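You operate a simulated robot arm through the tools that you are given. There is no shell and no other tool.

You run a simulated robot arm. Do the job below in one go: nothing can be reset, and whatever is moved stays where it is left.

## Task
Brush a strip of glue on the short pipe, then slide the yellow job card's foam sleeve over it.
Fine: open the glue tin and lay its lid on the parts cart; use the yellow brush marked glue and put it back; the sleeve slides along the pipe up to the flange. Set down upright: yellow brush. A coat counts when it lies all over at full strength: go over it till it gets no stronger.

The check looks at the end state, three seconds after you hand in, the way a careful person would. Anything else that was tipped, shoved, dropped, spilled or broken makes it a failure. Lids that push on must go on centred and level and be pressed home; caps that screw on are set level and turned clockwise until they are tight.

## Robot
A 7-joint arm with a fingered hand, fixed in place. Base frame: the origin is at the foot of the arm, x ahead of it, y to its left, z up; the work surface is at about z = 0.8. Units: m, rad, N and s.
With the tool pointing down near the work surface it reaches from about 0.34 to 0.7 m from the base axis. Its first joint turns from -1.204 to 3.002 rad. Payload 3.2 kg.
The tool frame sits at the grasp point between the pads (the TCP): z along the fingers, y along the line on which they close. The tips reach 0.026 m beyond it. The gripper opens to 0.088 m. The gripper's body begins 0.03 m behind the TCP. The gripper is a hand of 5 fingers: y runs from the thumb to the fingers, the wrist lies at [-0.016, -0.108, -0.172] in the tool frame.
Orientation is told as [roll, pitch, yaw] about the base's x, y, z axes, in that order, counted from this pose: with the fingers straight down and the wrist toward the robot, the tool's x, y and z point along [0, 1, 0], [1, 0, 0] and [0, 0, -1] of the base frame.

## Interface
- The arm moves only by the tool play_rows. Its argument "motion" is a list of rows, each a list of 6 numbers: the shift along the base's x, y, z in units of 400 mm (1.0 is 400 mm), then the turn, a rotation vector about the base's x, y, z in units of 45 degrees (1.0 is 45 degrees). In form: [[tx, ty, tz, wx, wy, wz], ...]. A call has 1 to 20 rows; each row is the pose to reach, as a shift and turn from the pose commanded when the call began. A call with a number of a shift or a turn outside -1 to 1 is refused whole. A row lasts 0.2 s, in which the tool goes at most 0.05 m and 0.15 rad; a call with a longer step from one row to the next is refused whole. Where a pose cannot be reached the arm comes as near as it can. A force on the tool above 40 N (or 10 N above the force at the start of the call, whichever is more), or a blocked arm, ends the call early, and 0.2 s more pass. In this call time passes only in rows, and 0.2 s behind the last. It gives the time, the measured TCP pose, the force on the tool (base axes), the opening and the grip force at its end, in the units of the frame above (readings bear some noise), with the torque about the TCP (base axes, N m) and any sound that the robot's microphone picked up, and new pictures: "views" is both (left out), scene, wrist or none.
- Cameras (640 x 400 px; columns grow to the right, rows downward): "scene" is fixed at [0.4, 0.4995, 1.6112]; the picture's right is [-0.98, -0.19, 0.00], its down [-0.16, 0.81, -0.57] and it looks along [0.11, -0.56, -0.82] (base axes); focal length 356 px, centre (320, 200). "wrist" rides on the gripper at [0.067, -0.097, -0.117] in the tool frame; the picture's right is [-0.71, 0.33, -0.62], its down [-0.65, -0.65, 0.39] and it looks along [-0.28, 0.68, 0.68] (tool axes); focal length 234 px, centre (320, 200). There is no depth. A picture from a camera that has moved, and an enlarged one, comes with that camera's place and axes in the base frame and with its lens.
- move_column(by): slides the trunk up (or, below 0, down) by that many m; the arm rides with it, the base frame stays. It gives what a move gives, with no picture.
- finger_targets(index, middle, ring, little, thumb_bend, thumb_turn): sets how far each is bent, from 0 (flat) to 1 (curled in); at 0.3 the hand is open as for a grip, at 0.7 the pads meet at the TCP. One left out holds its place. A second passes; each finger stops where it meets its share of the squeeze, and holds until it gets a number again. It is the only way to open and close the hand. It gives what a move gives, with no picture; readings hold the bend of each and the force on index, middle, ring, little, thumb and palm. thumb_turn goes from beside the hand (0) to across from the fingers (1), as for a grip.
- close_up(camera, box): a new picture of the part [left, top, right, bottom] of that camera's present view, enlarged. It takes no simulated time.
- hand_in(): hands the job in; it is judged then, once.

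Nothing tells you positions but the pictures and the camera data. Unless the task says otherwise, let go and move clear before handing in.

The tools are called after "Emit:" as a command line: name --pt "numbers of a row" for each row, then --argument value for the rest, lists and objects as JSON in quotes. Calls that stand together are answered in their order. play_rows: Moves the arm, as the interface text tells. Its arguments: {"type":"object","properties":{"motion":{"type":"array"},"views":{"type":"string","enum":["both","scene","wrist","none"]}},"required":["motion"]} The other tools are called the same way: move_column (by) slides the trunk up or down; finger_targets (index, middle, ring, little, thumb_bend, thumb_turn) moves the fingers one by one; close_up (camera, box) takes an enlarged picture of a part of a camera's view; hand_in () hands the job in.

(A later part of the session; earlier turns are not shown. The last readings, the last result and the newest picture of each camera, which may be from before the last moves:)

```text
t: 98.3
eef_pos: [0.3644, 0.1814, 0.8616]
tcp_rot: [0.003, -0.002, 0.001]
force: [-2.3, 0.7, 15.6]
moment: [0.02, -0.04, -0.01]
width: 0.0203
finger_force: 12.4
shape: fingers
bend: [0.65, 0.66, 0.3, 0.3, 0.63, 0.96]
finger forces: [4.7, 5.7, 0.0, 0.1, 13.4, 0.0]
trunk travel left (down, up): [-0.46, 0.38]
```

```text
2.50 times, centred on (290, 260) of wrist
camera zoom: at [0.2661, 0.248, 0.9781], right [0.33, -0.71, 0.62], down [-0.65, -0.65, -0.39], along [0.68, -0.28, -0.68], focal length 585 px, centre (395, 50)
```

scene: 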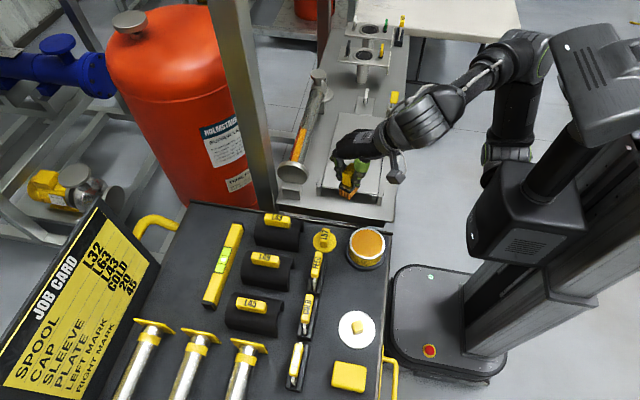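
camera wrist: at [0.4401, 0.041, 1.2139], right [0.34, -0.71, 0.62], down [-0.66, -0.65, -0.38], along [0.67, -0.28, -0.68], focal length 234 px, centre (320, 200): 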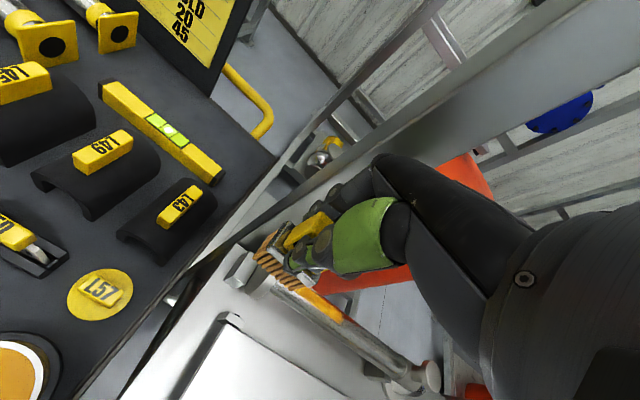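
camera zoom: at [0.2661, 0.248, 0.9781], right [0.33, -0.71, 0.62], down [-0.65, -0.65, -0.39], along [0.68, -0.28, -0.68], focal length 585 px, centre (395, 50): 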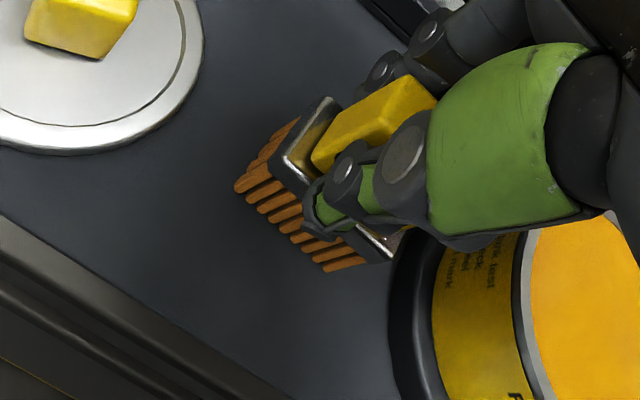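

The brush is standing on the cart. I'll ease the load and open the fingers.

Emit:
play_rows --pt "0 0 0.005 0 0 0" --views "none"

Emit:
finger_targets --index 0.5 --middle 0.5 --thumb_bend 0.5

Emit:
finger_targets --index 0.35 --middle 0.35 --thumb_bend 0.35

Emit:
move_column --by 0.12

Emit:
play_rows --pt "0 0 0.02 0 0 0"

Emit:
close_up --camera "scene" --box '[320, 210, 420, 340]'

Emit:
close_up --camera "wrist" --box '[150, 180, 350, 340]'

```text
t: 98.7
eef_pos: [0.3654, 0.1821, 0.8641]
tcp_rot: [-0.002, 0.001, 0.0]
force: [0.1, 2.2, 12.8]
moment: [0.05, -0.11, 0.03]
width: 0.0201
finger_force: 10.5
shape: fingers
bend: [0.65, 0.66, 0.3, 0.3, 0.63, 0.96]
finger forces: [5.0, 5.1, 0.1, 0.0, 12.3, 0.0]
trunk travel left (down, up): [-0.46, 0.38]
```

```text
t: 99.7
eef_pos: [0.3657, 0.1824, 0.8618]
tcp_rot: [-0.002, 0.003, 0.0]
force: [0.2, -0.1, 0.6]
moment: [-0.02, 0.03, -0.03]
width: 0.0455
finger_force: 0.1
shape: fingers
bend: [0.5, 0.5, 0.3, 0.3, 0.5, 0.97]
finger forces: [0.0, 0.1, 0.1, 0.1, 0.0, 0.1]
trunk travel left (down, up): [-0.46, 0.38]
```

```text
t: 100.7
eef_pos: [0.3658, 0.1816, 0.8623]
tcp_rot: [-0.003, 0.004, -0.002]
force: [1.0, 0.0, 0.2]
moment: [0.0, -0.02, -0.02]
width: 0.0771
finger_force: 0.0
shape: fingers
bend: [0.35, 0.35, 0.3, 0.3, 0.35, 0.97]
finger forces: [0.0, 0.0, 0.0, 0.0, 0.0, 0.0]
trunk travel left (down, up): [-0.46, 0.38]
```

```text
t: 102.2
eef_pos: [0.3657, 0.1821, 0.9819]
tcp_rot: [-0.003, 0.003, -0.001]
force: [0.5, 0.8, 0.9]
moment: [-0.01, 0.02, 0.04]
width: 0.0775
finger_force: 0.1
shape: fingers
bend: [0.35, 0.35, 0.3, 0.3, 0.35, 0.97]
finger forces: [0.0, 0.1, 0.1, 0.1, 0.0, 0.1]
trunk travel left (down, up): [-0.58, 0.26]
```

```text
t: 102.6
eef_pos: [0.365, 0.181, 0.99]
tcp_rot: [-0.001, 0.004, -0.002]
force: [-0.1, -0.7, 0.4]
moment: [0.01, 0.02, 0.01]
width: 0.0772
finger_force: 0.0
shape: fingers
bend: [0.35, 0.35, 0.3, 0.3, 0.35, 0.97]
finger forces: [0.1, 0.0, 0.1, 0.0, 0.0, 0.1]
trunk travel left (down, up): [-0.58, 0.26]
camera wrist: at [0.2678, 0.2482, 1.1056], right [0.33, -0.71, 0.62], down [-0.66, -0.65, -0.39], along [0.68, -0.28, -0.68], focal length 234 px, centre (320, 200)
```

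scene: 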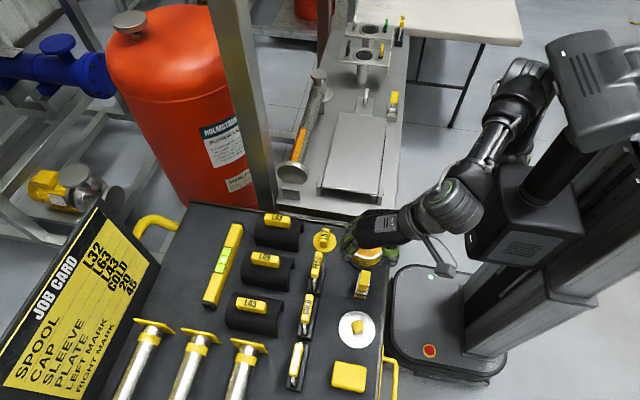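
wrist: 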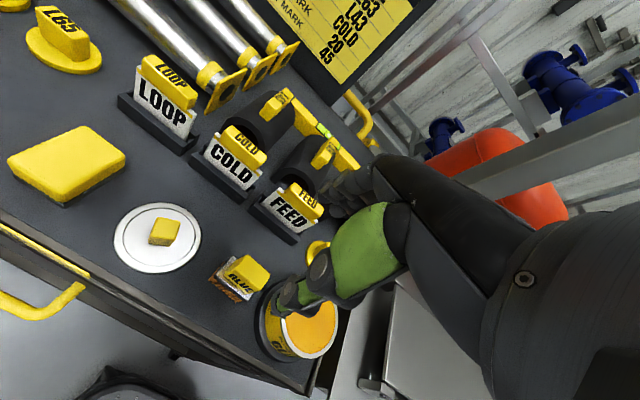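

```text
3.08 times, centred on (370, 275) of scene
camera zoom: at [0.4, 0.4995, 1.6112], right [-0.98, -0.19, 0.0], down [-0.16, 0.81, -0.57], along [0.11, -0.56, -0.82], focal length 1094 px, centre (166, -31)
```

zoom: 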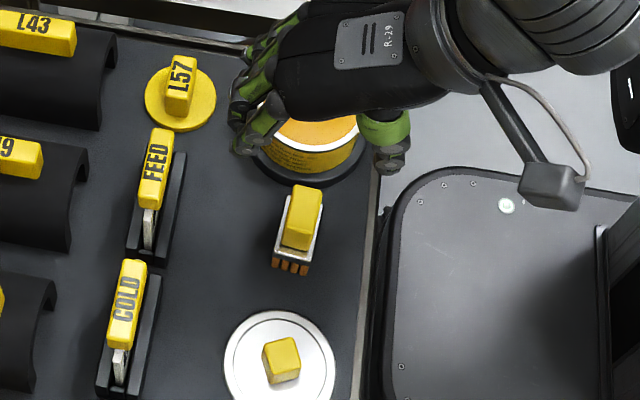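

```text
2.50 times, centred on (250, 260) of wrist
camera zoom: at [0.2678, 0.2482, 1.1056], right [0.33, -0.71, 0.62], down [-0.66, -0.65, -0.39], along [0.68, -0.28, -0.68], focal length 585 px, centre (495, 50)
```

zoom: 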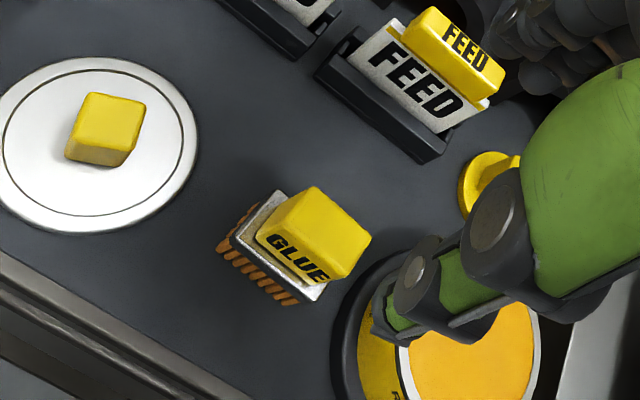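

The brush stands upright at its place. Next is sleeve L43: I'll open the hand and move towards it, turning the hand to a heading near −90° so it can pinch the handle across.

Emit:
finger_targets --index 0.3 --middle 0.3 --ring 0.3 --little 0.3 --thumb_bend 0.3

Emit:
play_rows --pt "0.05 -0.02 0.05 0 0 -0.1" --pt "0.12 -0.05 0.08 0 0 -0.25" --pt "0.19 -0.08 0.1 0 0 -0.4" --pt "0.26 -0.11 0.1 0 0 -0.55" --pt "0.32 -0.14 0.1 0 0 -0.7" --pt "0.38 -0.17 0.1 0 0 -0.85" --pt "0.42 -0.2 0.1 0 0 -1.0"

```text
t: 103.6
eef_pos: [0.3661, 0.1826, 0.9901]
tcp_rot: [0.001, 0.003, -0.002]
force: [0.4, 1.0, -0.3]
moment: [-0.02, -0.01, 0.0]
width: 0.0874
finger_force: 0.1
shape: fingers
bend: [0.3, 0.3, 0.3, 0.3, 0.3, 0.97]
finger forces: [0.0, 0.1, 0.1, 0.1, 0.0, 0.0]
trunk travel left (down, up): [-0.58, 0.26]
```

```text
t: 105.4
eef_pos: [0.5415, 0.0686, 1.0489]
tcp_rot: [0.059, 0.057, -0.798]
force: [-0.3, 1.0, 0.7]
moment: [0.0, -0.01, 0.03]
width: 0.0878
finger_force: 0.0
shape: fingers
bend: [0.3, 0.3, 0.3, 0.3, 0.3, 0.97]
finger forces: [0.0, 0.0, 0.0, 0.1, 0.1, 0.0]
out of reach, approached as far as the arm can: row 7
trunk travel left (down, up): [-0.58, 0.26]
stopped in row 7: the arm was blocked; the commanded pose is now the measured one
camera wrist: at [0.521, 0.1743, 1.1736], right [-0.28, -0.78, 0.56], down [-0.92, 0.05, -0.39], along [0.28, -0.63, -0.73], focal length 234 px, centre (320, 200)
```

scene: 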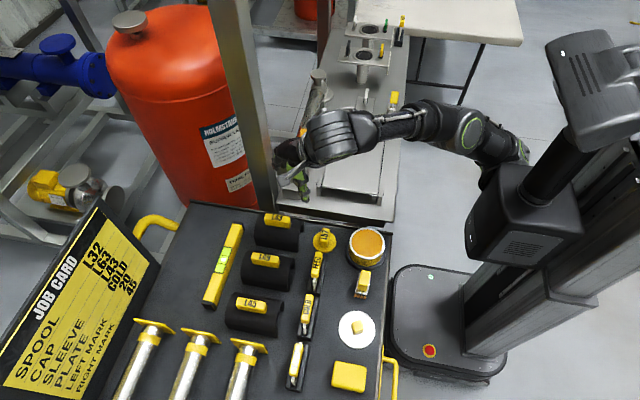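
wrist: 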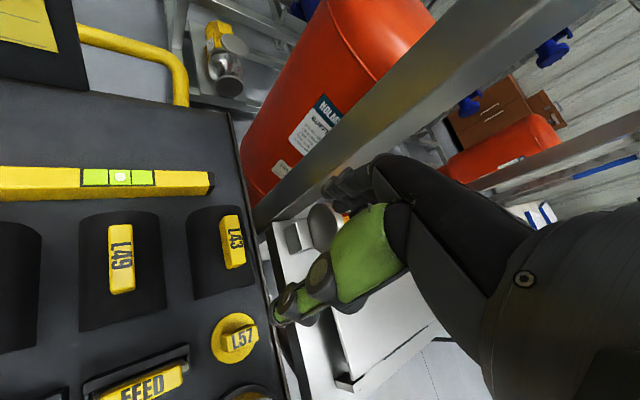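

The heading is limited in this posture. With the trunk higher the forearm comes down steeper and should turn further, so I'll raise the trunk and bring the hand down again.

Emit:
move_column --by 0.26

Emit:
play_rows --pt "-0.03 0.05 -0.1 -0.05 -0.05 0" --pt "-0.05 0.1 -0.2 -0.05 -0.05 0" --pt "-0.05 0.1 -0.3 -0.05 -0.05 0" --pt "-0.05 0.1 -0.4 -0.05 -0.05 0" --pt "-0.05 0.1 -0.5 -0.05 -0.05 0" --views "scene"

```text
t: 108.1
eef_pos: [0.5412, 0.0702, 1.3086]
tcp_rot: [0.057, 0.056, -0.797]
force: [-0.5, -0.1, 0.2]
moment: [-0.02, 0.01, 0.02]
width: 0.0878
finger_force: 0.0
shape: fingers
bend: [0.3, 0.3, 0.3, 0.3, 0.3, 0.97]
finger forces: [0.0, 0.1, 0.0, 0.0, 0.0, 0.1]
trunk travel left (down, up): [-0.84, 0.0]
```

```text
t: 109.5
eef_pos: [0.5369, 0.0915, 1.1313]
tcp_rot: [0.115, 0.054, -0.854]
force: [0.3, 0.3, -0.1]
moment: [0.01, 0.0, 0.0]
width: 0.0877
finger_force: 0.0
shape: fingers
bend: [0.3, 0.3, 0.3, 0.3, 0.3, 0.97]
finger forces: [0.0, 0.1, 0.0, 0.0, 0.1, 0.1]
trunk travel left (down, up): [-0.84, 0.0]
stopped in row 5: the arm was blocked; the commanded pose is now the measured one
```

scene: 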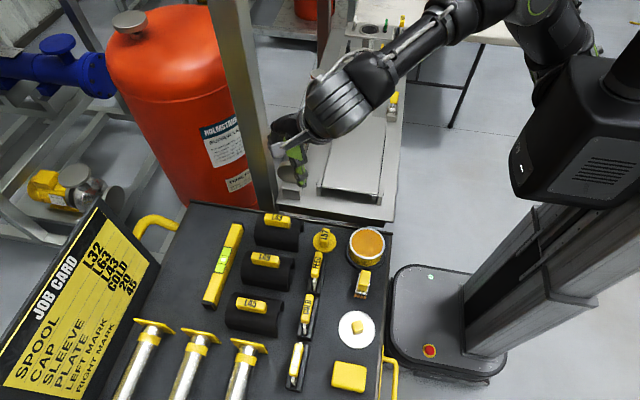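

A crosswise grip at that heading is out of reach here. Instead I'll grip the handle lengthwise at heading zero, set the sleeve down turned on the bench plate nearer the robot, and re-grip it crosswise there. First I unwind the hand.

Emit:
play_rows --pt "-0.02 0 0.08 0 0 0.17" --pt "-0.04 0 0.16 0 0 0.34" --pt "-0.06 0 0.24 0 0 0.51" --pt "-0.08 0 0.3 0 0 0.68" --pt "-0.08 0 0.3 0 0 0.85" --pt "-0.08 0 0.3 0 0 1.0" --views "none"

Emit:
play_rows --pt "0 0 0 -0.07 -0.03 0.04" --pt "0 0 0 -0.146 -0.069 0.088" --views "none"

```text
t: 110.9
eef_pos: [0.5035, 0.0904, 1.2519]
tcp_rot: [0.114, 0.051, -0.063]
force: [0.0, 0.3, -0.2]
moment: [0.02, 0.01, 0.0]
width: 0.0874
finger_force: 0.2
shape: fingers
bend: [0.3, 0.3, 0.3, 0.3, 0.3, 0.97]
finger forces: [0.0, 0.0, 0.0, 0.0, 0.0, 0.0]
trunk travel left (down, up): [-0.84, 0.0]
```

```text
t: 111.5
eef_pos: [0.5047, 0.0911, 1.2513]
tcp_rot: [0.001, -0.008, 0.004]
force: [-0.2, -0.2, 0.1]
moment: [0.02, -0.03, 0.0]
width: 0.0874
finger_force: 0.1
shape: fingers
bend: [0.3, 0.3, 0.3, 0.3, 0.3, 0.97]
finger forces: [0.1, 0.0, 0.1, 0.0, 0.1, 0.1]
trunk travel left (down, up): [-0.84, 0.0]
```

I'll first test with the empty hand whether a −90° heading is reachable above the bench plate near the robot.

Emit:
move_column --by -0.19

Emit:
play_rows --pt "-0.05 -0.08 0 0 0 -0.15" --pt "-0.1 -0.16 0 0 0 -0.3" --pt "-0.15 -0.24 0 0 0 -0.45" --pt "-0.18 -0.32 0 0 0 -0.6" --pt "-0.2 -0.42 0 0 0 -0.75" --pt "-0.21 -0.53 0 0 0 -0.9" --pt "-0.21 -0.53 0 0 0 -1" --views "none"

Emit:
play_rows --pt "0 0 0 0 0 -0.15" --pt "0 0 0 0 0 -0.3" --pt "0 0 0 0 0 -0.45" --pt "0 0 0 0 0 -0.6" --pt "0 0 0 0 0 -0.75" --pt "0 0 0 0 0 -0.9" --pt "0 0 0 0 0 -1"

```text
t: 113.6
eef_pos: [0.5045, 0.0914, 1.0609]
tcp_rot: [0.001, -0.007, 0.001]
force: [-0.5, 0.0, -0.1]
moment: [0.01, -0.03, 0.0]
width: 0.0876
finger_force: 0.0
shape: fingers
bend: [0.3, 0.3, 0.3, 0.3, 0.3, 0.97]
finger forces: [0.0, 0.0, 0.1, 0.0, 0.0, 0.1]
trunk travel left (down, up): [-0.65, 0.19]
```

```text
t: 115.2
eef_pos: [0.4197, -0.1191, 1.062]
tcp_rot: [0.0, -0.01, -0.786]
force: [-0.4, -0.1, -0.1]
moment: [-0.04, 0.0, -0.03]
width: 0.0879
finger_force: 0.1
shape: fingers
bend: [0.3, 0.3, 0.3, 0.3, 0.3, 0.97]
finger forces: [0.0, 0.0, 0.1, 0.0, 0.1, 0.1]
trunk travel left (down, up): [-0.65, 0.19]
```

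```text
t: 116.8
eef_pos: [0.4214, -0.1193, 1.0611]
tcp_rot: [0.002, -0.006, -1.572]
force: [-0.1, 0.2, 0.2]
moment: [-0.04, 0.02, 0.0]
width: 0.0878
finger_force: 0.1
shape: fingers
bend: [0.3, 0.3, 0.3, 0.3, 0.3, 0.97]
finger forces: [0.0, 0.1, 0.1, 0.0, 0.0, 0.1]
trunk travel left (down, up): [-0.65, 0.19]
camera wrist: at [0.4863, -0.0218, 1.1761], right [-0.71, -0.33, 0.63], down [-0.65, 0.65, -0.39], along [-0.28, -0.69, -0.67], focal length 234 px, centre (320, 200)
```

scene: 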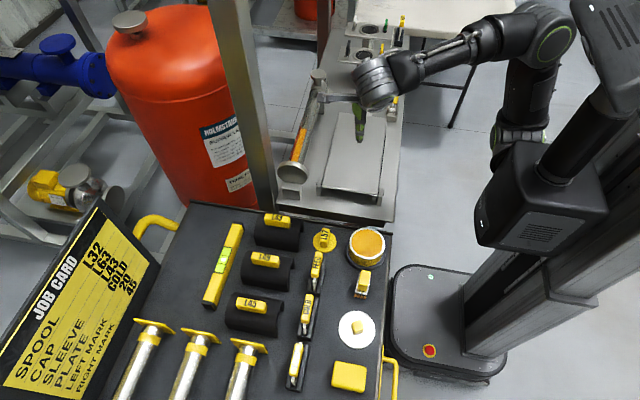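
wrist: 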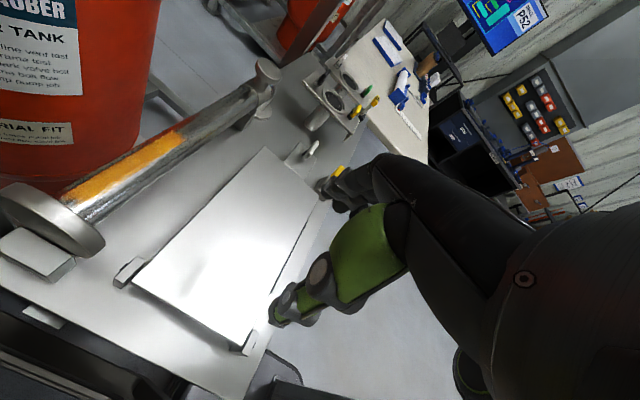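

A −90° heading works well here. I'll try carrying this heading across to above the L43 handle, which would allow a direct crosswise grip.

Emit:
play_rows --pt "0.04 0.08 0 0 0 0" --pt "0.09 0.17 0 0 0 0" --pt "0.14 0.26 0 0 0 0" --pt "0.19 0.34 0 0 0 0" --pt "0.24 0.42 0 0 0 0" --pt "0.3 0.48 0 0 0 0" --views "scene"

```text
t: 118.2
eef_pos: [0.5087, 0.0075, 1.0491]
tcp_rot: [0.001, 0.041, -1.614]
force: [0.0, -0.2, -0.7]
moment: [0.02, -0.01, -0.04]
width: 0.0877
finger_force: 0.3
shape: fingers
bend: [0.3, 0.3, 0.3, 0.3, 0.3, 0.97]
finger forces: [0.0, 0.0, 0.0, 0.0, 0.0, 0.1]
out of reach, approached as far as the arm can: row 5, 6
trunk travel left (down, up): [-0.65, 0.19]
```

scene: 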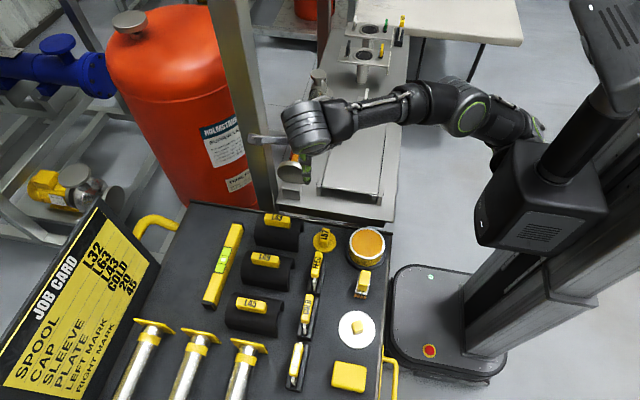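

Emit:
move_column --by 0.19

Emit:
play_rows --pt "0 0 -0.1 0 0 0" --pt "0 0 -0.2 0 0 0" --pt "0 0 -0.3 0 0 0" --pt "0 0 -0.38 0 0 0" --views "none"

Emit:
play_rows --pt "0.03 0.05 0 0 0 0" --pt "0.06 0.1 0 0 0 0" --pt "0.1 0.15 0 0 0 0" --pt "0.14 0.19 0 0 0 0" --views "scene"

```text
t: 120.2
eef_pos: [0.5091, 0.0084, 1.2366]
tcp_rot: [-0.005, 0.038, -1.611]
force: [0.7, 0.2, -0.1]
moment: [-0.01, -0.01, -0.04]
width: 0.088
finger_force: 0.1
shape: fingers
bend: [0.3, 0.3, 0.3, 0.3, 0.3, 0.97]
finger forces: [0.0, 0.1, 0.0, 0.0, 0.0, 0.1]
trunk travel left (down, up): [-0.84, 0.0]
```

```text
t: 121.2
eef_pos: [0.5076, 0.0198, 1.0856]
tcp_rot: [0.005, 0.023, -1.595]
force: [0.6, 0.8, -0.5]
moment: [-0.01, 0.03, 0.02]
width: 0.0881
finger_force: 0.0
shape: fingers
bend: [0.3, 0.3, 0.3, 0.3, 0.3, 0.97]
finger forces: [0.1, 0.1, 0.1, 0.0, 0.0, 0.0]
trunk travel left (down, up): [-0.84, 0.0]
```

```text
t: 122.2
eef_pos: [0.5224, 0.069, 1.0813]
tcp_rot: [0.004, -0.006, -1.558]
force: [0.3, 0.9, -0.1]
moment: [-0.01, 0.04, -0.01]
width: 0.088
finger_force: 0.0
shape: fingers
bend: [0.3, 0.3, 0.3, 0.3, 0.3, 0.97]
finger forces: [0.0, 0.0, 0.0, 0.0, 0.1, 0.0]
out of reach, approached as far as the arm can: row 2, 3, 4
trunk travel left (down, up): [-0.84, 0.0]
```

scene: 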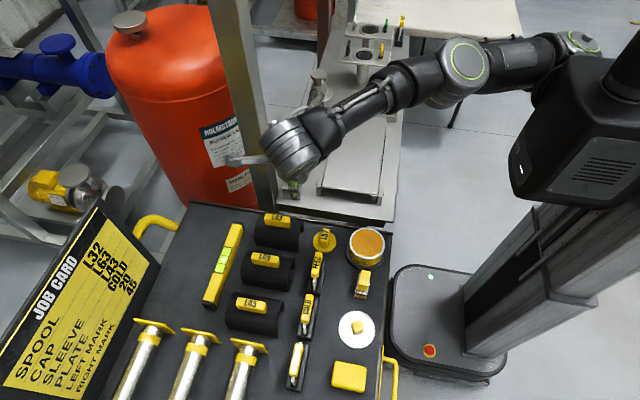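

Progress: heading −90° now holds at [0.522, 0.069]. I'll keep going toward the handle in small moves.

Emit:
play_rows --pt "0.02 0.0 -0.08 0 0 0" --pt "0.04 0.01 -0.15 0 0 0" --pt "0.07 0.02 -0.2 0 0 0" --pt "0.1 0.03 -0.22 0 0 0" --views "scene"

```text
t: 123.2
eef_pos: [0.5304, 0.0595, 1.0208]
tcp_rot: [0.002, -0.004, -1.568]
force: [-0.1, -0.7, -0.7]
moment: [-0.03, 0.03, 0.01]
width: 0.0877
finger_force: 0.1
shape: fingers
bend: [0.3, 0.3, 0.3, 0.3, 0.3, 0.97]
finger forces: [0.0, 0.0, 0.0, 0.0, 0.1, 0.0]
out of reach, approached as far as the arm can: row 1, 2, 3, 4
trunk travel left (down, up): [-0.84, 0.0]
```

scene: 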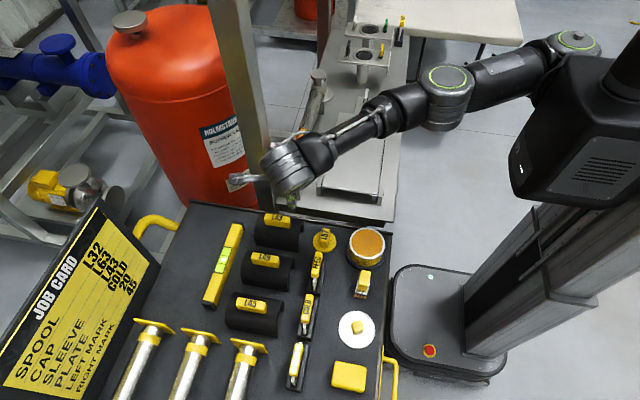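

Reach runs out with that heading on the cart side. But over the pipe the −90° heading is well inside reach, so I'll pick the handle lengthwise at heading zero and lay the sleeve on the pipe at −90°. Unwinding first.

Emit:
play_rows --pt "-0.05 0 0.08 0 0 0.15" --pt "-0.08 0 0.16 0 0 0.32" --pt "-0.08 0 0.24 0 0 0.49" --pt "-0.08 0 0.3 0 0 0.66" --pt "-0.08 0 0.35 0 0 0.83" --pt "-0.08 0 0.35 0 0 1.0" --views "none"

Emit:
play_rows --pt "0 0.02 0 0 0 0.17" --pt "0 0.04 0 0 0 0.34" --pt "0 0.06 0 0 0 0.51" --pt "0 0.06 0 0 0 0.68" --pt "0 0.06 0 0 0 0.85" --pt "0 0.06 0 0 0 1.0" --views "none"

Emit:
move_column --by -0.12

Emit:
play_rows --pt "0.05 0.0 0 0 0 0" --pt "0.1 0.0 0 0 0 0"

```text
t: 124.6
eef_pos: [0.501, 0.0586, 1.1629]
tcp_rot: [0.003, -0.005, -0.78]
force: [0.5, 0.6, 0.0]
moment: [0.0, 0.03, -0.02]
width: 0.0877
finger_force: 0.1
shape: fingers
bend: [0.3, 0.3, 0.3, 0.3, 0.3, 0.97]
finger forces: [0.0, 0.1, 0.1, 0.0, 0.0, 0.0]
trunk travel left (down, up): [-0.84, 0.0]
```

```text
t: 126.0
eef_pos: [0.5006, 0.0831, 1.1626]
tcp_rot: [0.003, -0.007, 0.005]
force: [-0.3, 0.0, 0.1]
moment: [-0.05, -0.01, -0.04]
width: 0.0878
finger_force: 0.1
shape: fingers
bend: [0.3, 0.3, 0.3, 0.3, 0.3, 0.97]
finger forces: [0.0, 0.1, 0.0, 0.0, 0.0, 0.0]
trunk travel left (down, up): [-0.84, 0.0]
```

```text
t: 127.5
eef_pos: [0.501, 0.0829, 1.0423]
tcp_rot: [0.002, -0.007, 0.002]
force: [0.3, 0.1, -0.8]
moment: [0.0, 0.01, 0.0]
width: 0.0878
finger_force: 0.0
shape: fingers
bend: [0.3, 0.3, 0.3, 0.3, 0.3, 0.97]
finger forces: [0.0, 0.0, 0.1, 0.0, 0.0, 0.0]
trunk travel left (down, up): [-0.72, 0.12]
```

```text
t: 128.1
eef_pos: [0.5414, 0.0831, 1.0439]
tcp_rot: [0.004, -0.006, 0.003]
force: [-0.4, 0.3, 0.8]
moment: [-0.01, 0.0, -0.02]
width: 0.0878
finger_force: 0.0
shape: fingers
bend: [0.3, 0.3, 0.3, 0.3, 0.3, 0.97]
finger forces: [0.1, 0.1, 0.0, 0.0, 0.0, 0.0]
trunk travel left (down, up): [-0.72, 0.12]
camera wrist: at [0.4427, 0.1496, 1.1577], right [0.33, -0.71, 0.62], down [-0.65, -0.65, -0.39], along [0.69, -0.27, -0.67], focal length 234 px, centre (320, 200)
```

scene: 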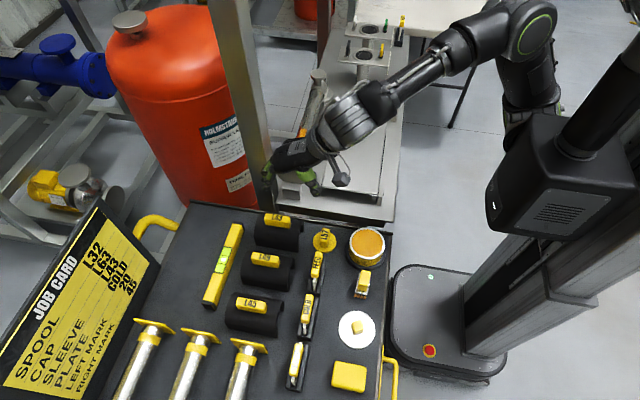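
wrist: 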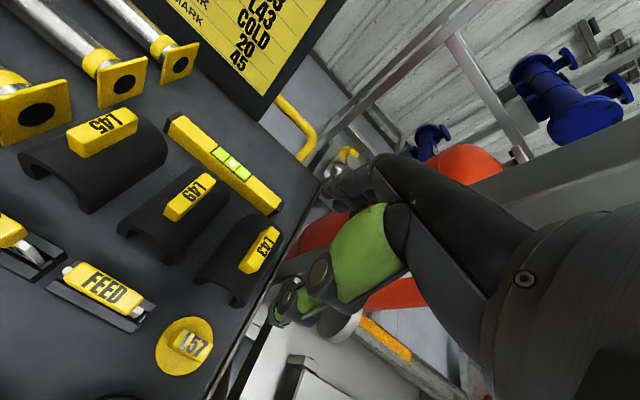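

Now a close look at the L43 sleeve from both cameras to place the handle accurately and see its shape.

Emit:
close_up --camera "wrist" --box '[180, 200, 300, 320]'

Emit:
close_up --camera "scene" --box '[240, 200, 320, 260]'

Emit:
close_up --camera "wrist" --box '[0, 90, 200, 290]'

```text
3.33 times, centred on (240, 260) of wrist
camera zoom: at [0.4427, 0.1496, 1.1577], right [0.33, -0.71, 0.62], down [-0.65, -0.65, -0.39], along [0.69, -0.27, -0.67], focal length 781 px, centre (587, 0)
```

zoom: 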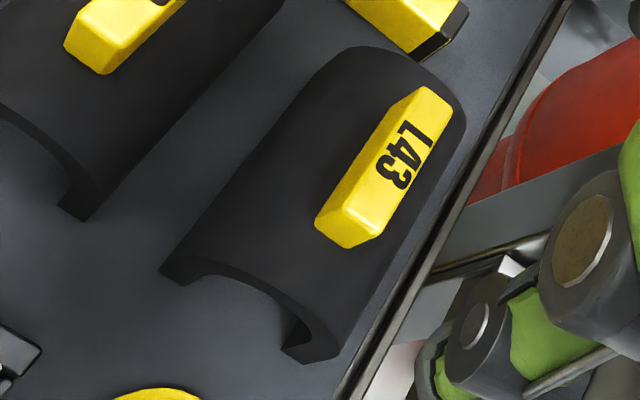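

```text
6.67 times, centred on (280, 230) of scene
camera zoom: at [0.4, 0.4995, 1.6112], right [-0.98, -0.19, 0.0], down [-0.16, 0.81, -0.57], along [0.11, -0.56, -0.82], focal length 2371 px, centre (587, 0)
```

zoom: 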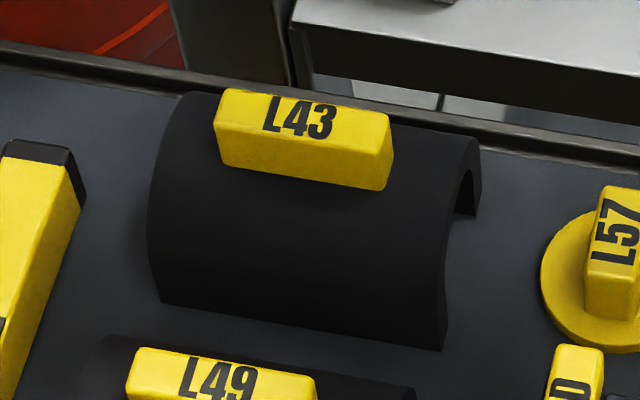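

```text
2.00 times, centred on (100, 190) of wrist
camera zoom: at [0.4427, 0.1496, 1.1577], right [0.33, -0.71, 0.62], down [-0.65, -0.65, -0.39], along [0.69, -0.27, -0.67], focal length 468 px, centre (760, 220)
```

zoom: 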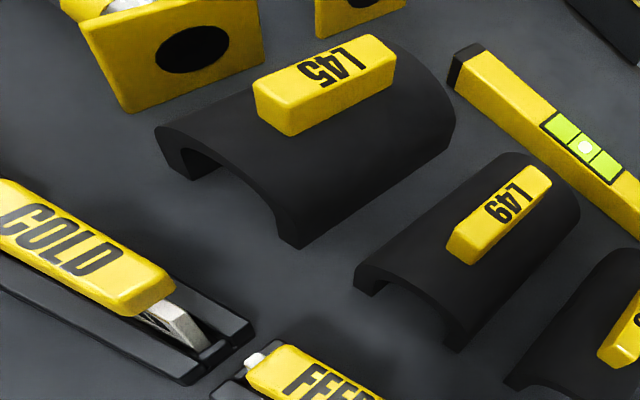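

The sleeve is a half shell with its handle centred near [0.582, 0.081], top at z 0.893. I'll go above it and then lower with fingers at both handle ends.

Emit:
play_rows --pt "0.05 -0.002 -0.05 0 0 0" --pt "0.1015 -0.004 -0.1 0 0 0" --pt "0.1015 -0.004 -0.2 0 0 0" --pt "0.1015 -0.004 -0.29 0 0 0" --views "none"

Emit:
close_up --camera "scene" --box '[240, 180, 330, 260]'

Emit:
close_up --camera "wrist" --box '[180, 160, 380, 340]'

```text
t: 129.3
eef_pos: [0.5929, 0.0666, 0.9448]
tcp_rot: [0.072, -0.009, -0.048]
force: [-0.1, 0.6, 0.6]
moment: [0.0, -0.05, -0.02]
width: 0.0877
finger_force: 0.1
shape: fingers
bend: [0.3, 0.3, 0.3, 0.3, 0.3, 0.97]
finger forces: [0.0, 0.1, 0.0, 0.0, 0.0, 0.1]
trunk travel left (down, up): [-0.72, 0.12]
stopped in row 4: the arm was blocked; the commanded pose is now the measured one
```

```text
5.00 times, centred on (285, 220) of scene
camera zoom: at [0.4, 0.4995, 1.6112], right [-0.98, -0.19, 0.0], down [-0.16, 0.81, -0.57], along [0.11, -0.56, -0.82], focal length 1778 px, centre (495, 100)
```

zoom: 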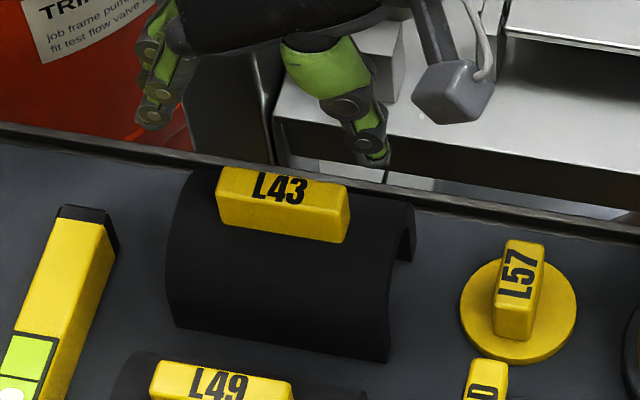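

```text
2.22 times, centred on (280, 250) of wrist
camera zoom: at [0.4961, 0.1292, 1.0631], right [0.29, -0.76, 0.58], down [-0.68, -0.59, -0.44], along [0.68, -0.26, -0.69], focal length 520 px, centre (409, 89)
```

zoom: 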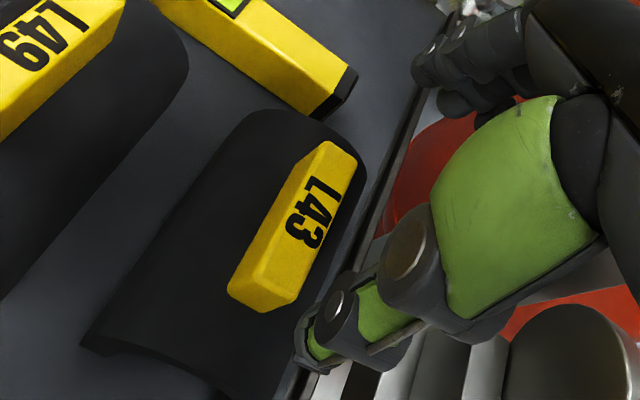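

Trunk too high for this low reach; I'll lift, level and lower the trunk.

Emit:
play_rows --pt "0 0.01 0.1 -0.04 0.005 0.03" --pt "-0.02 0.03 0.2 -0.092 0.011 0.061" --pt "-0.025 0.038 0.32 -0.092 0.011 0.061" --pt "-0.025 0.038 0.37 -0.092 0.011 0.061" --views "none"

Emit:
move_column --by -0.15

Emit:
close_up --camera "scene" --box '[240, 180, 330, 260]'

Emit:
close_up --camera "wrist" --box '[180, 160, 380, 340]'

```text
t: 130.3
eef_pos: [0.5816, 0.0846, 1.0917]
tcp_rot: [-0.007, -0.004, 0.009]
force: [0.4, 0.1, -0.4]
moment: [-0.02, 0.01, -0.04]
width: 0.088
finger_force: 0.0
shape: fingers
bend: [0.3, 0.3, 0.3, 0.3, 0.3, 0.97]
finger forces: [0.1, 0.0, 0.0, 0.0, 0.0, 0.0]
trunk travel left (down, up): [-0.72, 0.12]
```

```text
t: 132.1
eef_pos: [0.5827, 0.0834, 0.9421]
tcp_rot: [-0.005, -0.004, 0.005]
force: [0.1, -0.6, 0.2]
moment: [0.01, -0.01, -0.01]
width: 0.0878
finger_force: 0.1
shape: fingers
bend: [0.3, 0.3, 0.3, 0.3, 0.3, 0.97]
finger forces: [0.0, 0.1, 0.1, 0.0, 0.0, 0.1]
trunk travel left (down, up): [-0.57, 0.27]
```

```text
5.00 times, centred on (285, 220) of scene
camera zoom: at [0.4, 0.4995, 1.6112], right [-0.98, -0.19, 0.0], down [-0.16, 0.81, -0.57], along [0.11, -0.56, -0.82], focal length 1778 px, centre (495, 100)
```

zoom: 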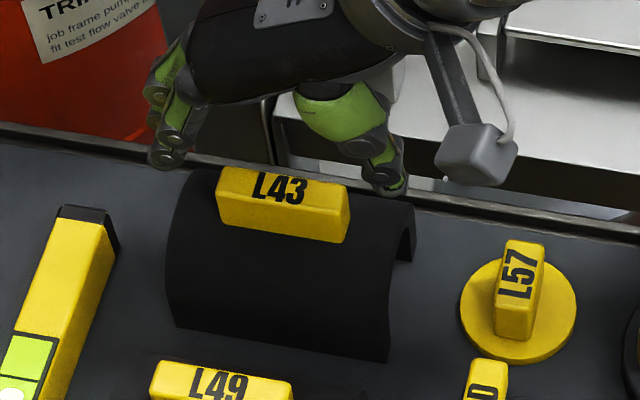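

```text
2.22 times, centred on (280, 250) of wrist
camera zoom: at [0.4834, 0.1497, 1.0563], right [0.33, -0.7, 0.63], down [-0.65, -0.65, -0.39], along [0.68, -0.28, -0.67], focal length 520 px, centre (409, 89)
```

zoom: 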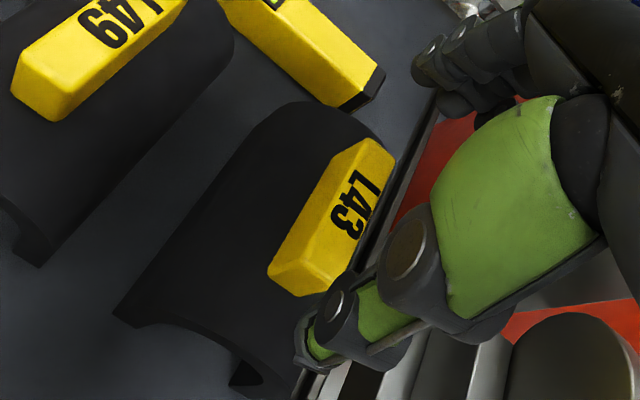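

Alignment is good. Lowering to handle level.

Emit:
play_rows --pt "0.004 -0.003 -0.04 0 0 0" --pt "0.004 -0.003 -0.08 0 0 0" --pt "0.004 -0.003 -0.095 0 0 0" --views "none"

Emit:
close_up --camera "scene" --box '[240, 180, 330, 260]'

Emit:
close_up --camera "wrist" --box '[180, 160, 380, 340]'

```text
t: 132.9
eef_pos: [0.5867, 0.0766, 0.9181]
tcp_rot: [0.027, -0.022, -0.009]
force: [-0.4, -0.6, -1.0]
moment: [0.01, 0.0, -0.01]
width: 0.0875
finger_force: 0.0
shape: fingers
bend: [0.3, 0.3, 0.3, 0.3, 0.3, 0.97]
finger forces: [0.0, 0.0, 0.0, 0.0, 0.1, 0.0]
trunk travel left (down, up): [-0.57, 0.27]
```

```text
5.00 times, centred on (285, 220) of scene
camera zoom: at [0.4, 0.4995, 1.6112], right [-0.98, -0.19, 0.0], down [-0.16, 0.81, -0.57], along [0.11, -0.56, -0.82], focal length 1778 px, centre (495, 100)
```

zoom: 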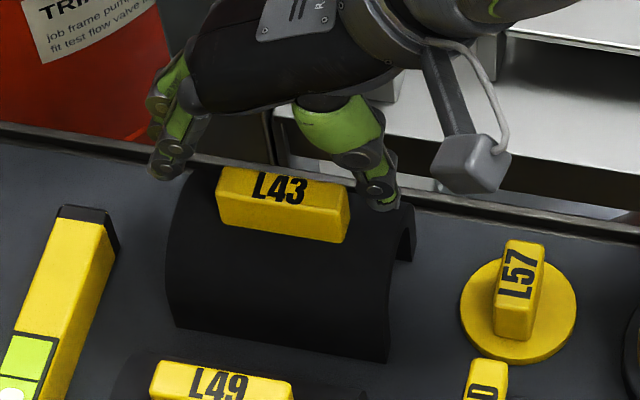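

```text
2.22 times, centred on (280, 250) of wrist
camera zoom: at [0.4877, 0.1405, 1.0345], right [0.31, -0.73, 0.61], down [-0.65, -0.63, -0.42], along [0.69, -0.27, -0.67], focal length 520 px, centre (409, 89)
```

zoom: 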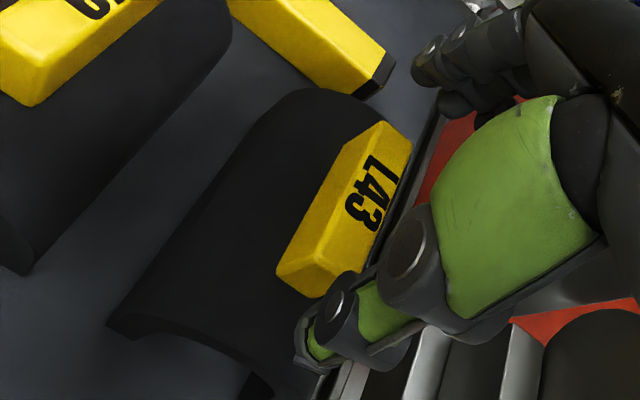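

Emit:
play_rows --pt "0 0 0.1 0 0 0" --pt "0 0 0.2 0 0 0" --pt "0 0 0.3 0 0 0" --pt "0 0 0.35 0 0 0" --views "none"

Emit:
move_column --by -0.12

Emit:
play_rows --pt "0 0 -0.02 0 0 0" --views "none"

Emit:
close_up --camera "scene" --box '[240, 180, 330, 260]'

```text
t: 133.9
eef_pos: [0.5859, 0.0729, 1.0572]
tcp_rot: [0.022, -0.019, -0.006]
force: [-0.6, 0.1, 0.2]
moment: [-0.03, 0.03, 0.0]
width: 0.0879
finger_force: 0.1
shape: fingers
bend: [0.3, 0.3, 0.3, 0.3, 0.3, 0.97]
finger forces: [0.0, 0.1, 0.0, 0.1, 0.1, 0.1]
trunk travel left (down, up): [-0.57, 0.27]
```

```text
t: 135.4
eef_pos: [0.5887, 0.0693, 0.9326]
tcp_rot: [0.02, -0.008, -0.013]
force: [-0.2, 0.3, 0.2]
moment: [0.02, 0.02, -0.03]
width: 0.0878
finger_force: 0.0
shape: fingers
bend: [0.3, 0.3, 0.3, 0.3, 0.3, 0.97]
finger forces: [0.0, 0.1, 0.0, 0.0, 0.0, 0.1]
trunk travel left (down, up): [-0.45, 0.39]
```

```text
t: 135.8
eef_pos: [0.5905, 0.0677, 0.9172]
tcp_rot: [0.019, 0.0, -0.02]
force: [-0.5, 0.5, 0.4]
moment: [-0.03, -0.03, 0.01]
width: 0.088
finger_force: 0.2
shape: fingers
bend: [0.3, 0.3, 0.3, 0.3, 0.3, 0.97]
finger forces: [0.0, 0.0, 0.1, 0.0, 0.0, 0.1]
trunk travel left (down, up): [-0.45, 0.39]
```

```text
5.00 times, centred on (285, 220) of scene
camera zoom: at [0.4, 0.4995, 1.6112], right [-0.98, -0.19, 0.0], down [-0.16, 0.81, -0.57], along [0.11, -0.56, -0.82], focal length 1778 px, centre (495, 100)
```

zoom: 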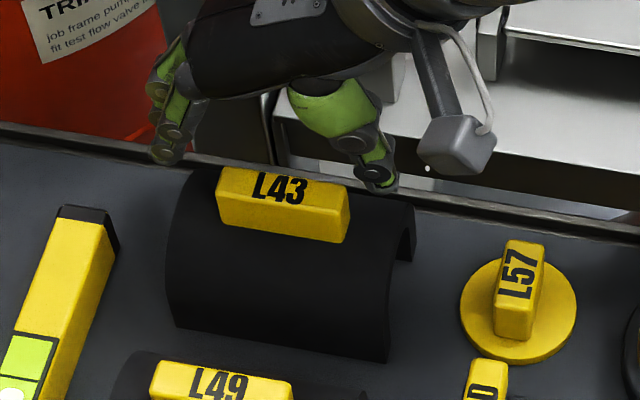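

Emit:
play_rows --pt "0 0 0.1 0 0 0" --pt "0 0 0.2 0 0 0"

```text
t: 136.4
eef_pos: [0.5775, 0.0612, 0.9785]
tcp_rot: [0.014, -0.001, -0.013]
force: [-0.9, 0.4, -0.5]
moment: [-0.01, -0.01, 0.02]
width: 0.0881
finger_force: 0.1
shape: fingers
bend: [0.3, 0.3, 0.3, 0.3, 0.3, 0.97]
finger forces: [0.0, 0.1, 0.0, 0.1, 0.1, 0.0]
out of reach, approached as far as the arm can: row 2
trunk travel left (down, up): [-0.45, 0.39]
camera wrist: at [0.4802, 0.1281, 1.0953], right [0.32, -0.72, 0.62], down [-0.66, -0.64, -0.4], along [0.68, -0.28, -0.68], focal length 234 px, centre (320, 200)
```

scene: 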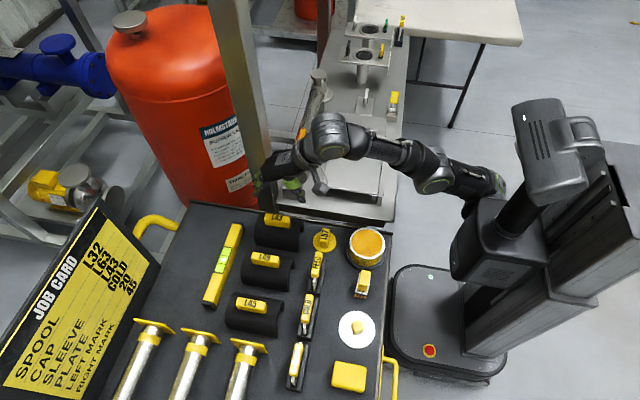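
wrist: 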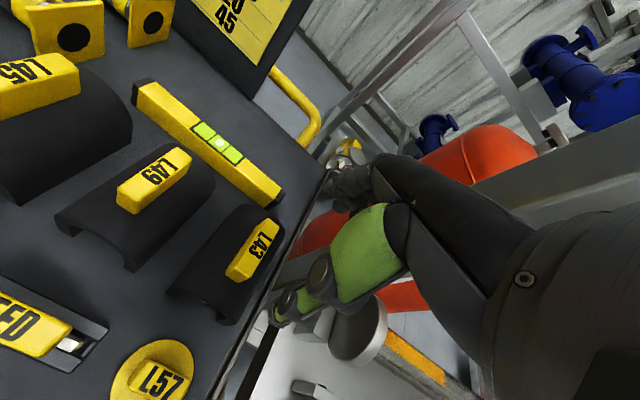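

Emit:
play_rows --pt "0.005 0.02 -0.06 -0.01 0.0 0.01" --pt "0.0175 0.053 -0.121 -0.018 0.001 0.017" --views "none"

Emit:
play_rows --pt "0 0 -0.03 0 0.0 0.0" --views "none"

Emit:
close_up --camera "scene" --box '[240, 180, 330, 260]'

```text
t: 137.2
eef_pos: [0.6031, 0.0607, 0.8878]
tcp_rot: [0.034, 0.095, -0.038]
force: [-0.4, -0.7, 0.3]
moment: [0.02, 0.0, -0.03]
width: 0.0883
finger_force: 0.0
shape: fingers
bend: [0.3, 0.3, 0.3, 0.3, 0.3, 0.97]
finger forces: [0.0, 0.1, 0.0, 0.0, 0.0, 0.0]
trunk travel left (down, up): [-0.45, 0.39]
stopped in row 2: the arm was blocked; the commanded pose is now the measured one
```

```text
t: 137.6
eef_pos: [0.6025, 0.0603, 0.8834]
tcp_rot: [0.039, 0.081, -0.039]
force: [5.1, 1.0, 31.2]
moment: [0.12, 1.74, -0.05]
width: 0.0956
finger_force: 15.0
shape: fingers
bend: [0.3, 0.3, 0.3, 0.3, 0.22, 0.97]
finger forces: [0.1, 0.1, 0.0, 0.1, 29.6, 0.0]
trunk travel left (down, up): [-0.45, 0.39]
```

```text
5.00 times, centred on (285, 220) of scene
camera zoom: at [0.4, 0.4995, 1.6112], right [-0.98, -0.19, 0.0], down [-0.16, 0.81, -0.57], along [0.11, -0.56, -0.82], focal length 1778 px, centre (495, 100)
```

zoom: 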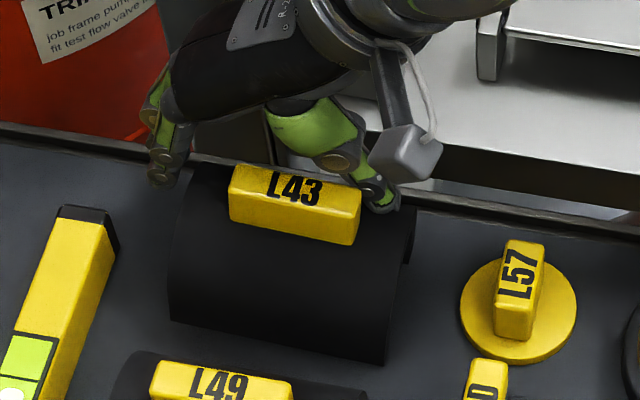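

The arm slipped and the thumb pressed on the sleeve. I'll back straight up at once and check for harm.

Emit:
play_rows --pt "0 0 0.03 0 0 0" --pt "0 0 0.07 0 0 0" --pt "0 0 0.12 0 0 0"

Emit:
close_up --camera "scene" --box '[240, 180, 330, 260]'

```text
t: 138.4
eef_pos: [0.5966, 0.0635, 0.92]
tcp_rot: [0.024, 0.093, -0.032]
force: [-0.4, -0.7, -0.5]
moment: [-0.01, 0.0, 0.01]
width: 0.0884
finger_force: 0.0
shape: fingers
bend: [0.3, 0.3, 0.3, 0.3, 0.3, 0.97]
finger forces: [0.0, 0.1, 0.0, 0.1, 0.0, 0.1]
out of reach, approached as far as the arm can: row 3
trunk travel left (down, up): [-0.45, 0.39]
camera wrist: at [0.5118, 0.129, 1.0456], right [0.36, -0.73, 0.57], down [-0.71, -0.62, -0.34], along [0.6, -0.28, -0.75], focal length 234 px, centre (320, 200)
```

scene: 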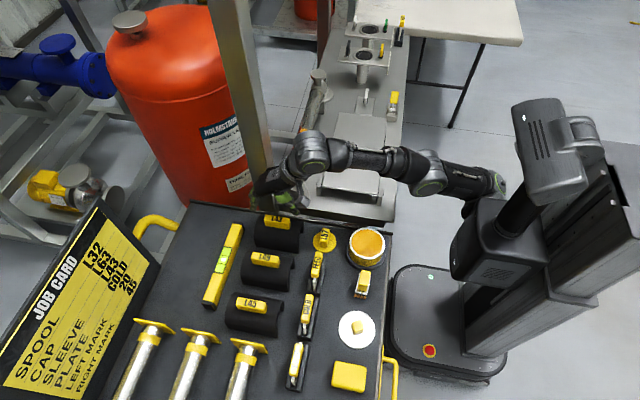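
wrist: 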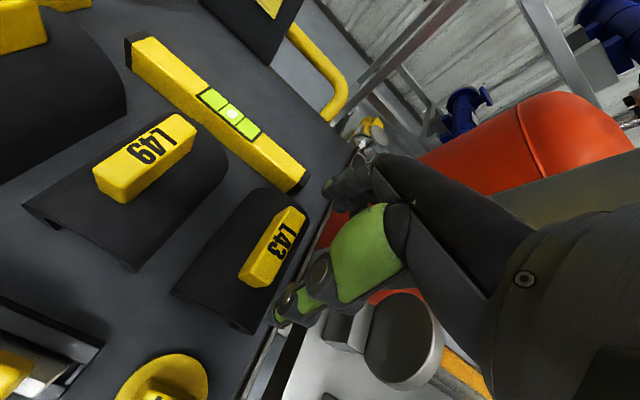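

```text
5.00 times, centred on (285, 220) of scene
camera zoom: at [0.4, 0.4995, 1.6112], right [-0.98, -0.19, 0.0], down [-0.16, 0.81, -0.57], along [0.11, -0.56, -0.82], focal length 1778 px, centre (495, 100)
```

zoom: 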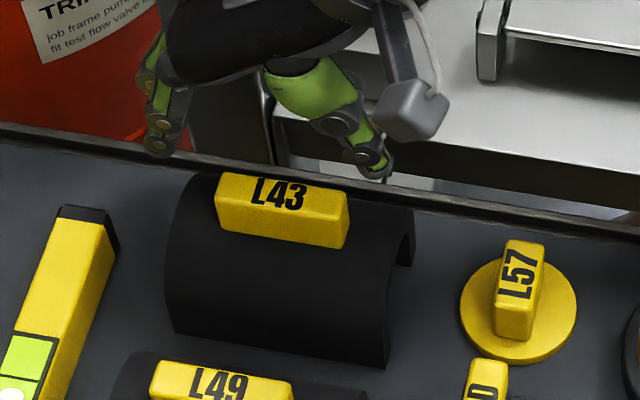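

The sleeve settled flat again with only a few millimetres' shift. I'll raise the trunk and retreat a little to recover a good arm posture.

Emit:
move_column --by 0.1

Emit:
play_rows --pt "-0.05 0.01 0 -0.01 -0.05 0.02" --pt "-0.12 0.03 0 -0.03 -0.118 0.04" --pt "-0.2 0.04 0 -0.03 -0.118 0.04" --pt "-0.28 0.04 0 -0.03 -0.118 0.04" --views "scene"

```text
t: 139.7
eef_pos: [0.5984, 0.0622, 1.0199]
tcp_rot: [0.026, 0.091, -0.033]
force: [-0.5, -0.8, 0.1]
moment: [0.03, -0.01, -0.01]
width: 0.0878
finger_force: 0.1
shape: fingers
bend: [0.3, 0.3, 0.3, 0.3, 0.3, 0.97]
finger forces: [0.0, 0.0, 0.0, 0.1, 0.1, 0.0]
trunk travel left (down, up): [-0.55, 0.29]
```

```text
t: 140.7
eef_pos: [0.4839, 0.0777, 1.0223]
tcp_rot: [0.006, 0.0, -0.001]
force: [-1.2, -0.3, 0.1]
moment: [-0.01, -0.01, -0.01]
width: 0.0882
finger_force: 0.0
shape: fingers
bend: [0.3, 0.3, 0.3, 0.3, 0.3, 0.97]
finger forces: [0.0, 0.1, 0.0, 0.0, 0.0, 0.1]
trunk travel left (down, up): [-0.55, 0.29]
```

scene: 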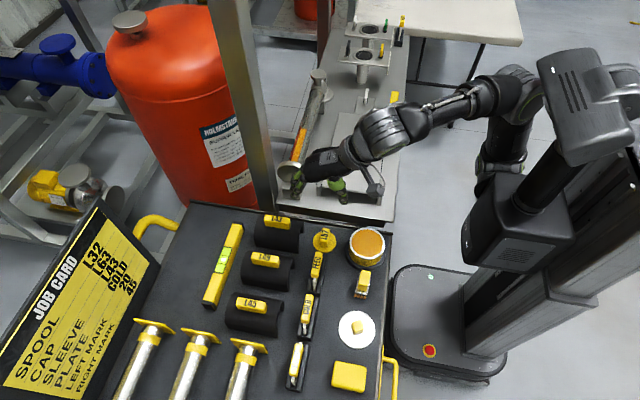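

Good posture again. I'll lower the trunk slightly and approach at constant height.

Emit:
move_column --by -0.06

Emit:
play_rows --pt "0.08 0.005 -0.01 0 0 0" --pt "0.16 0.012 -0.02 0 0 0" --pt "0.25 0.019 -0.03 0 0 0" --views "scene"

```text
t: 141.7
eef_pos: [0.4856, 0.0785, 0.9606]
tcp_rot: [0.005, -0.001, -0.004]
force: [0.7, -0.3, -0.1]
moment: [-0.03, 0.0, -0.01]
width: 0.0878
finger_force: 0.1
shape: fingers
bend: [0.3, 0.3, 0.3, 0.3, 0.3, 0.97]
finger forces: [0.1, 0.1, 0.0, 0.0, 0.0, 0.0]
trunk travel left (down, up): [-0.49, 0.35]
```

```text
t: 142.5
eef_pos: [0.5866, 0.0875, 0.9472]
tcp_rot: [0.004, 0.001, -0.002]
force: [0.7, -0.4, -0.9]
moment: [-0.01, 0.01, 0.03]
width: 0.0883
finger_force: 0.2
shape: fingers
bend: [0.3, 0.3, 0.3, 0.3, 0.3, 0.97]
finger forces: [0.0, 0.0, 0.1, 0.1, 0.0, 0.0]
trunk travel left (down, up): [-0.49, 0.35]
```

scene: 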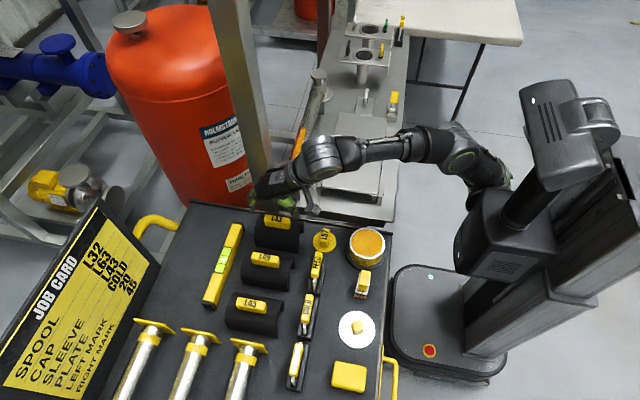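

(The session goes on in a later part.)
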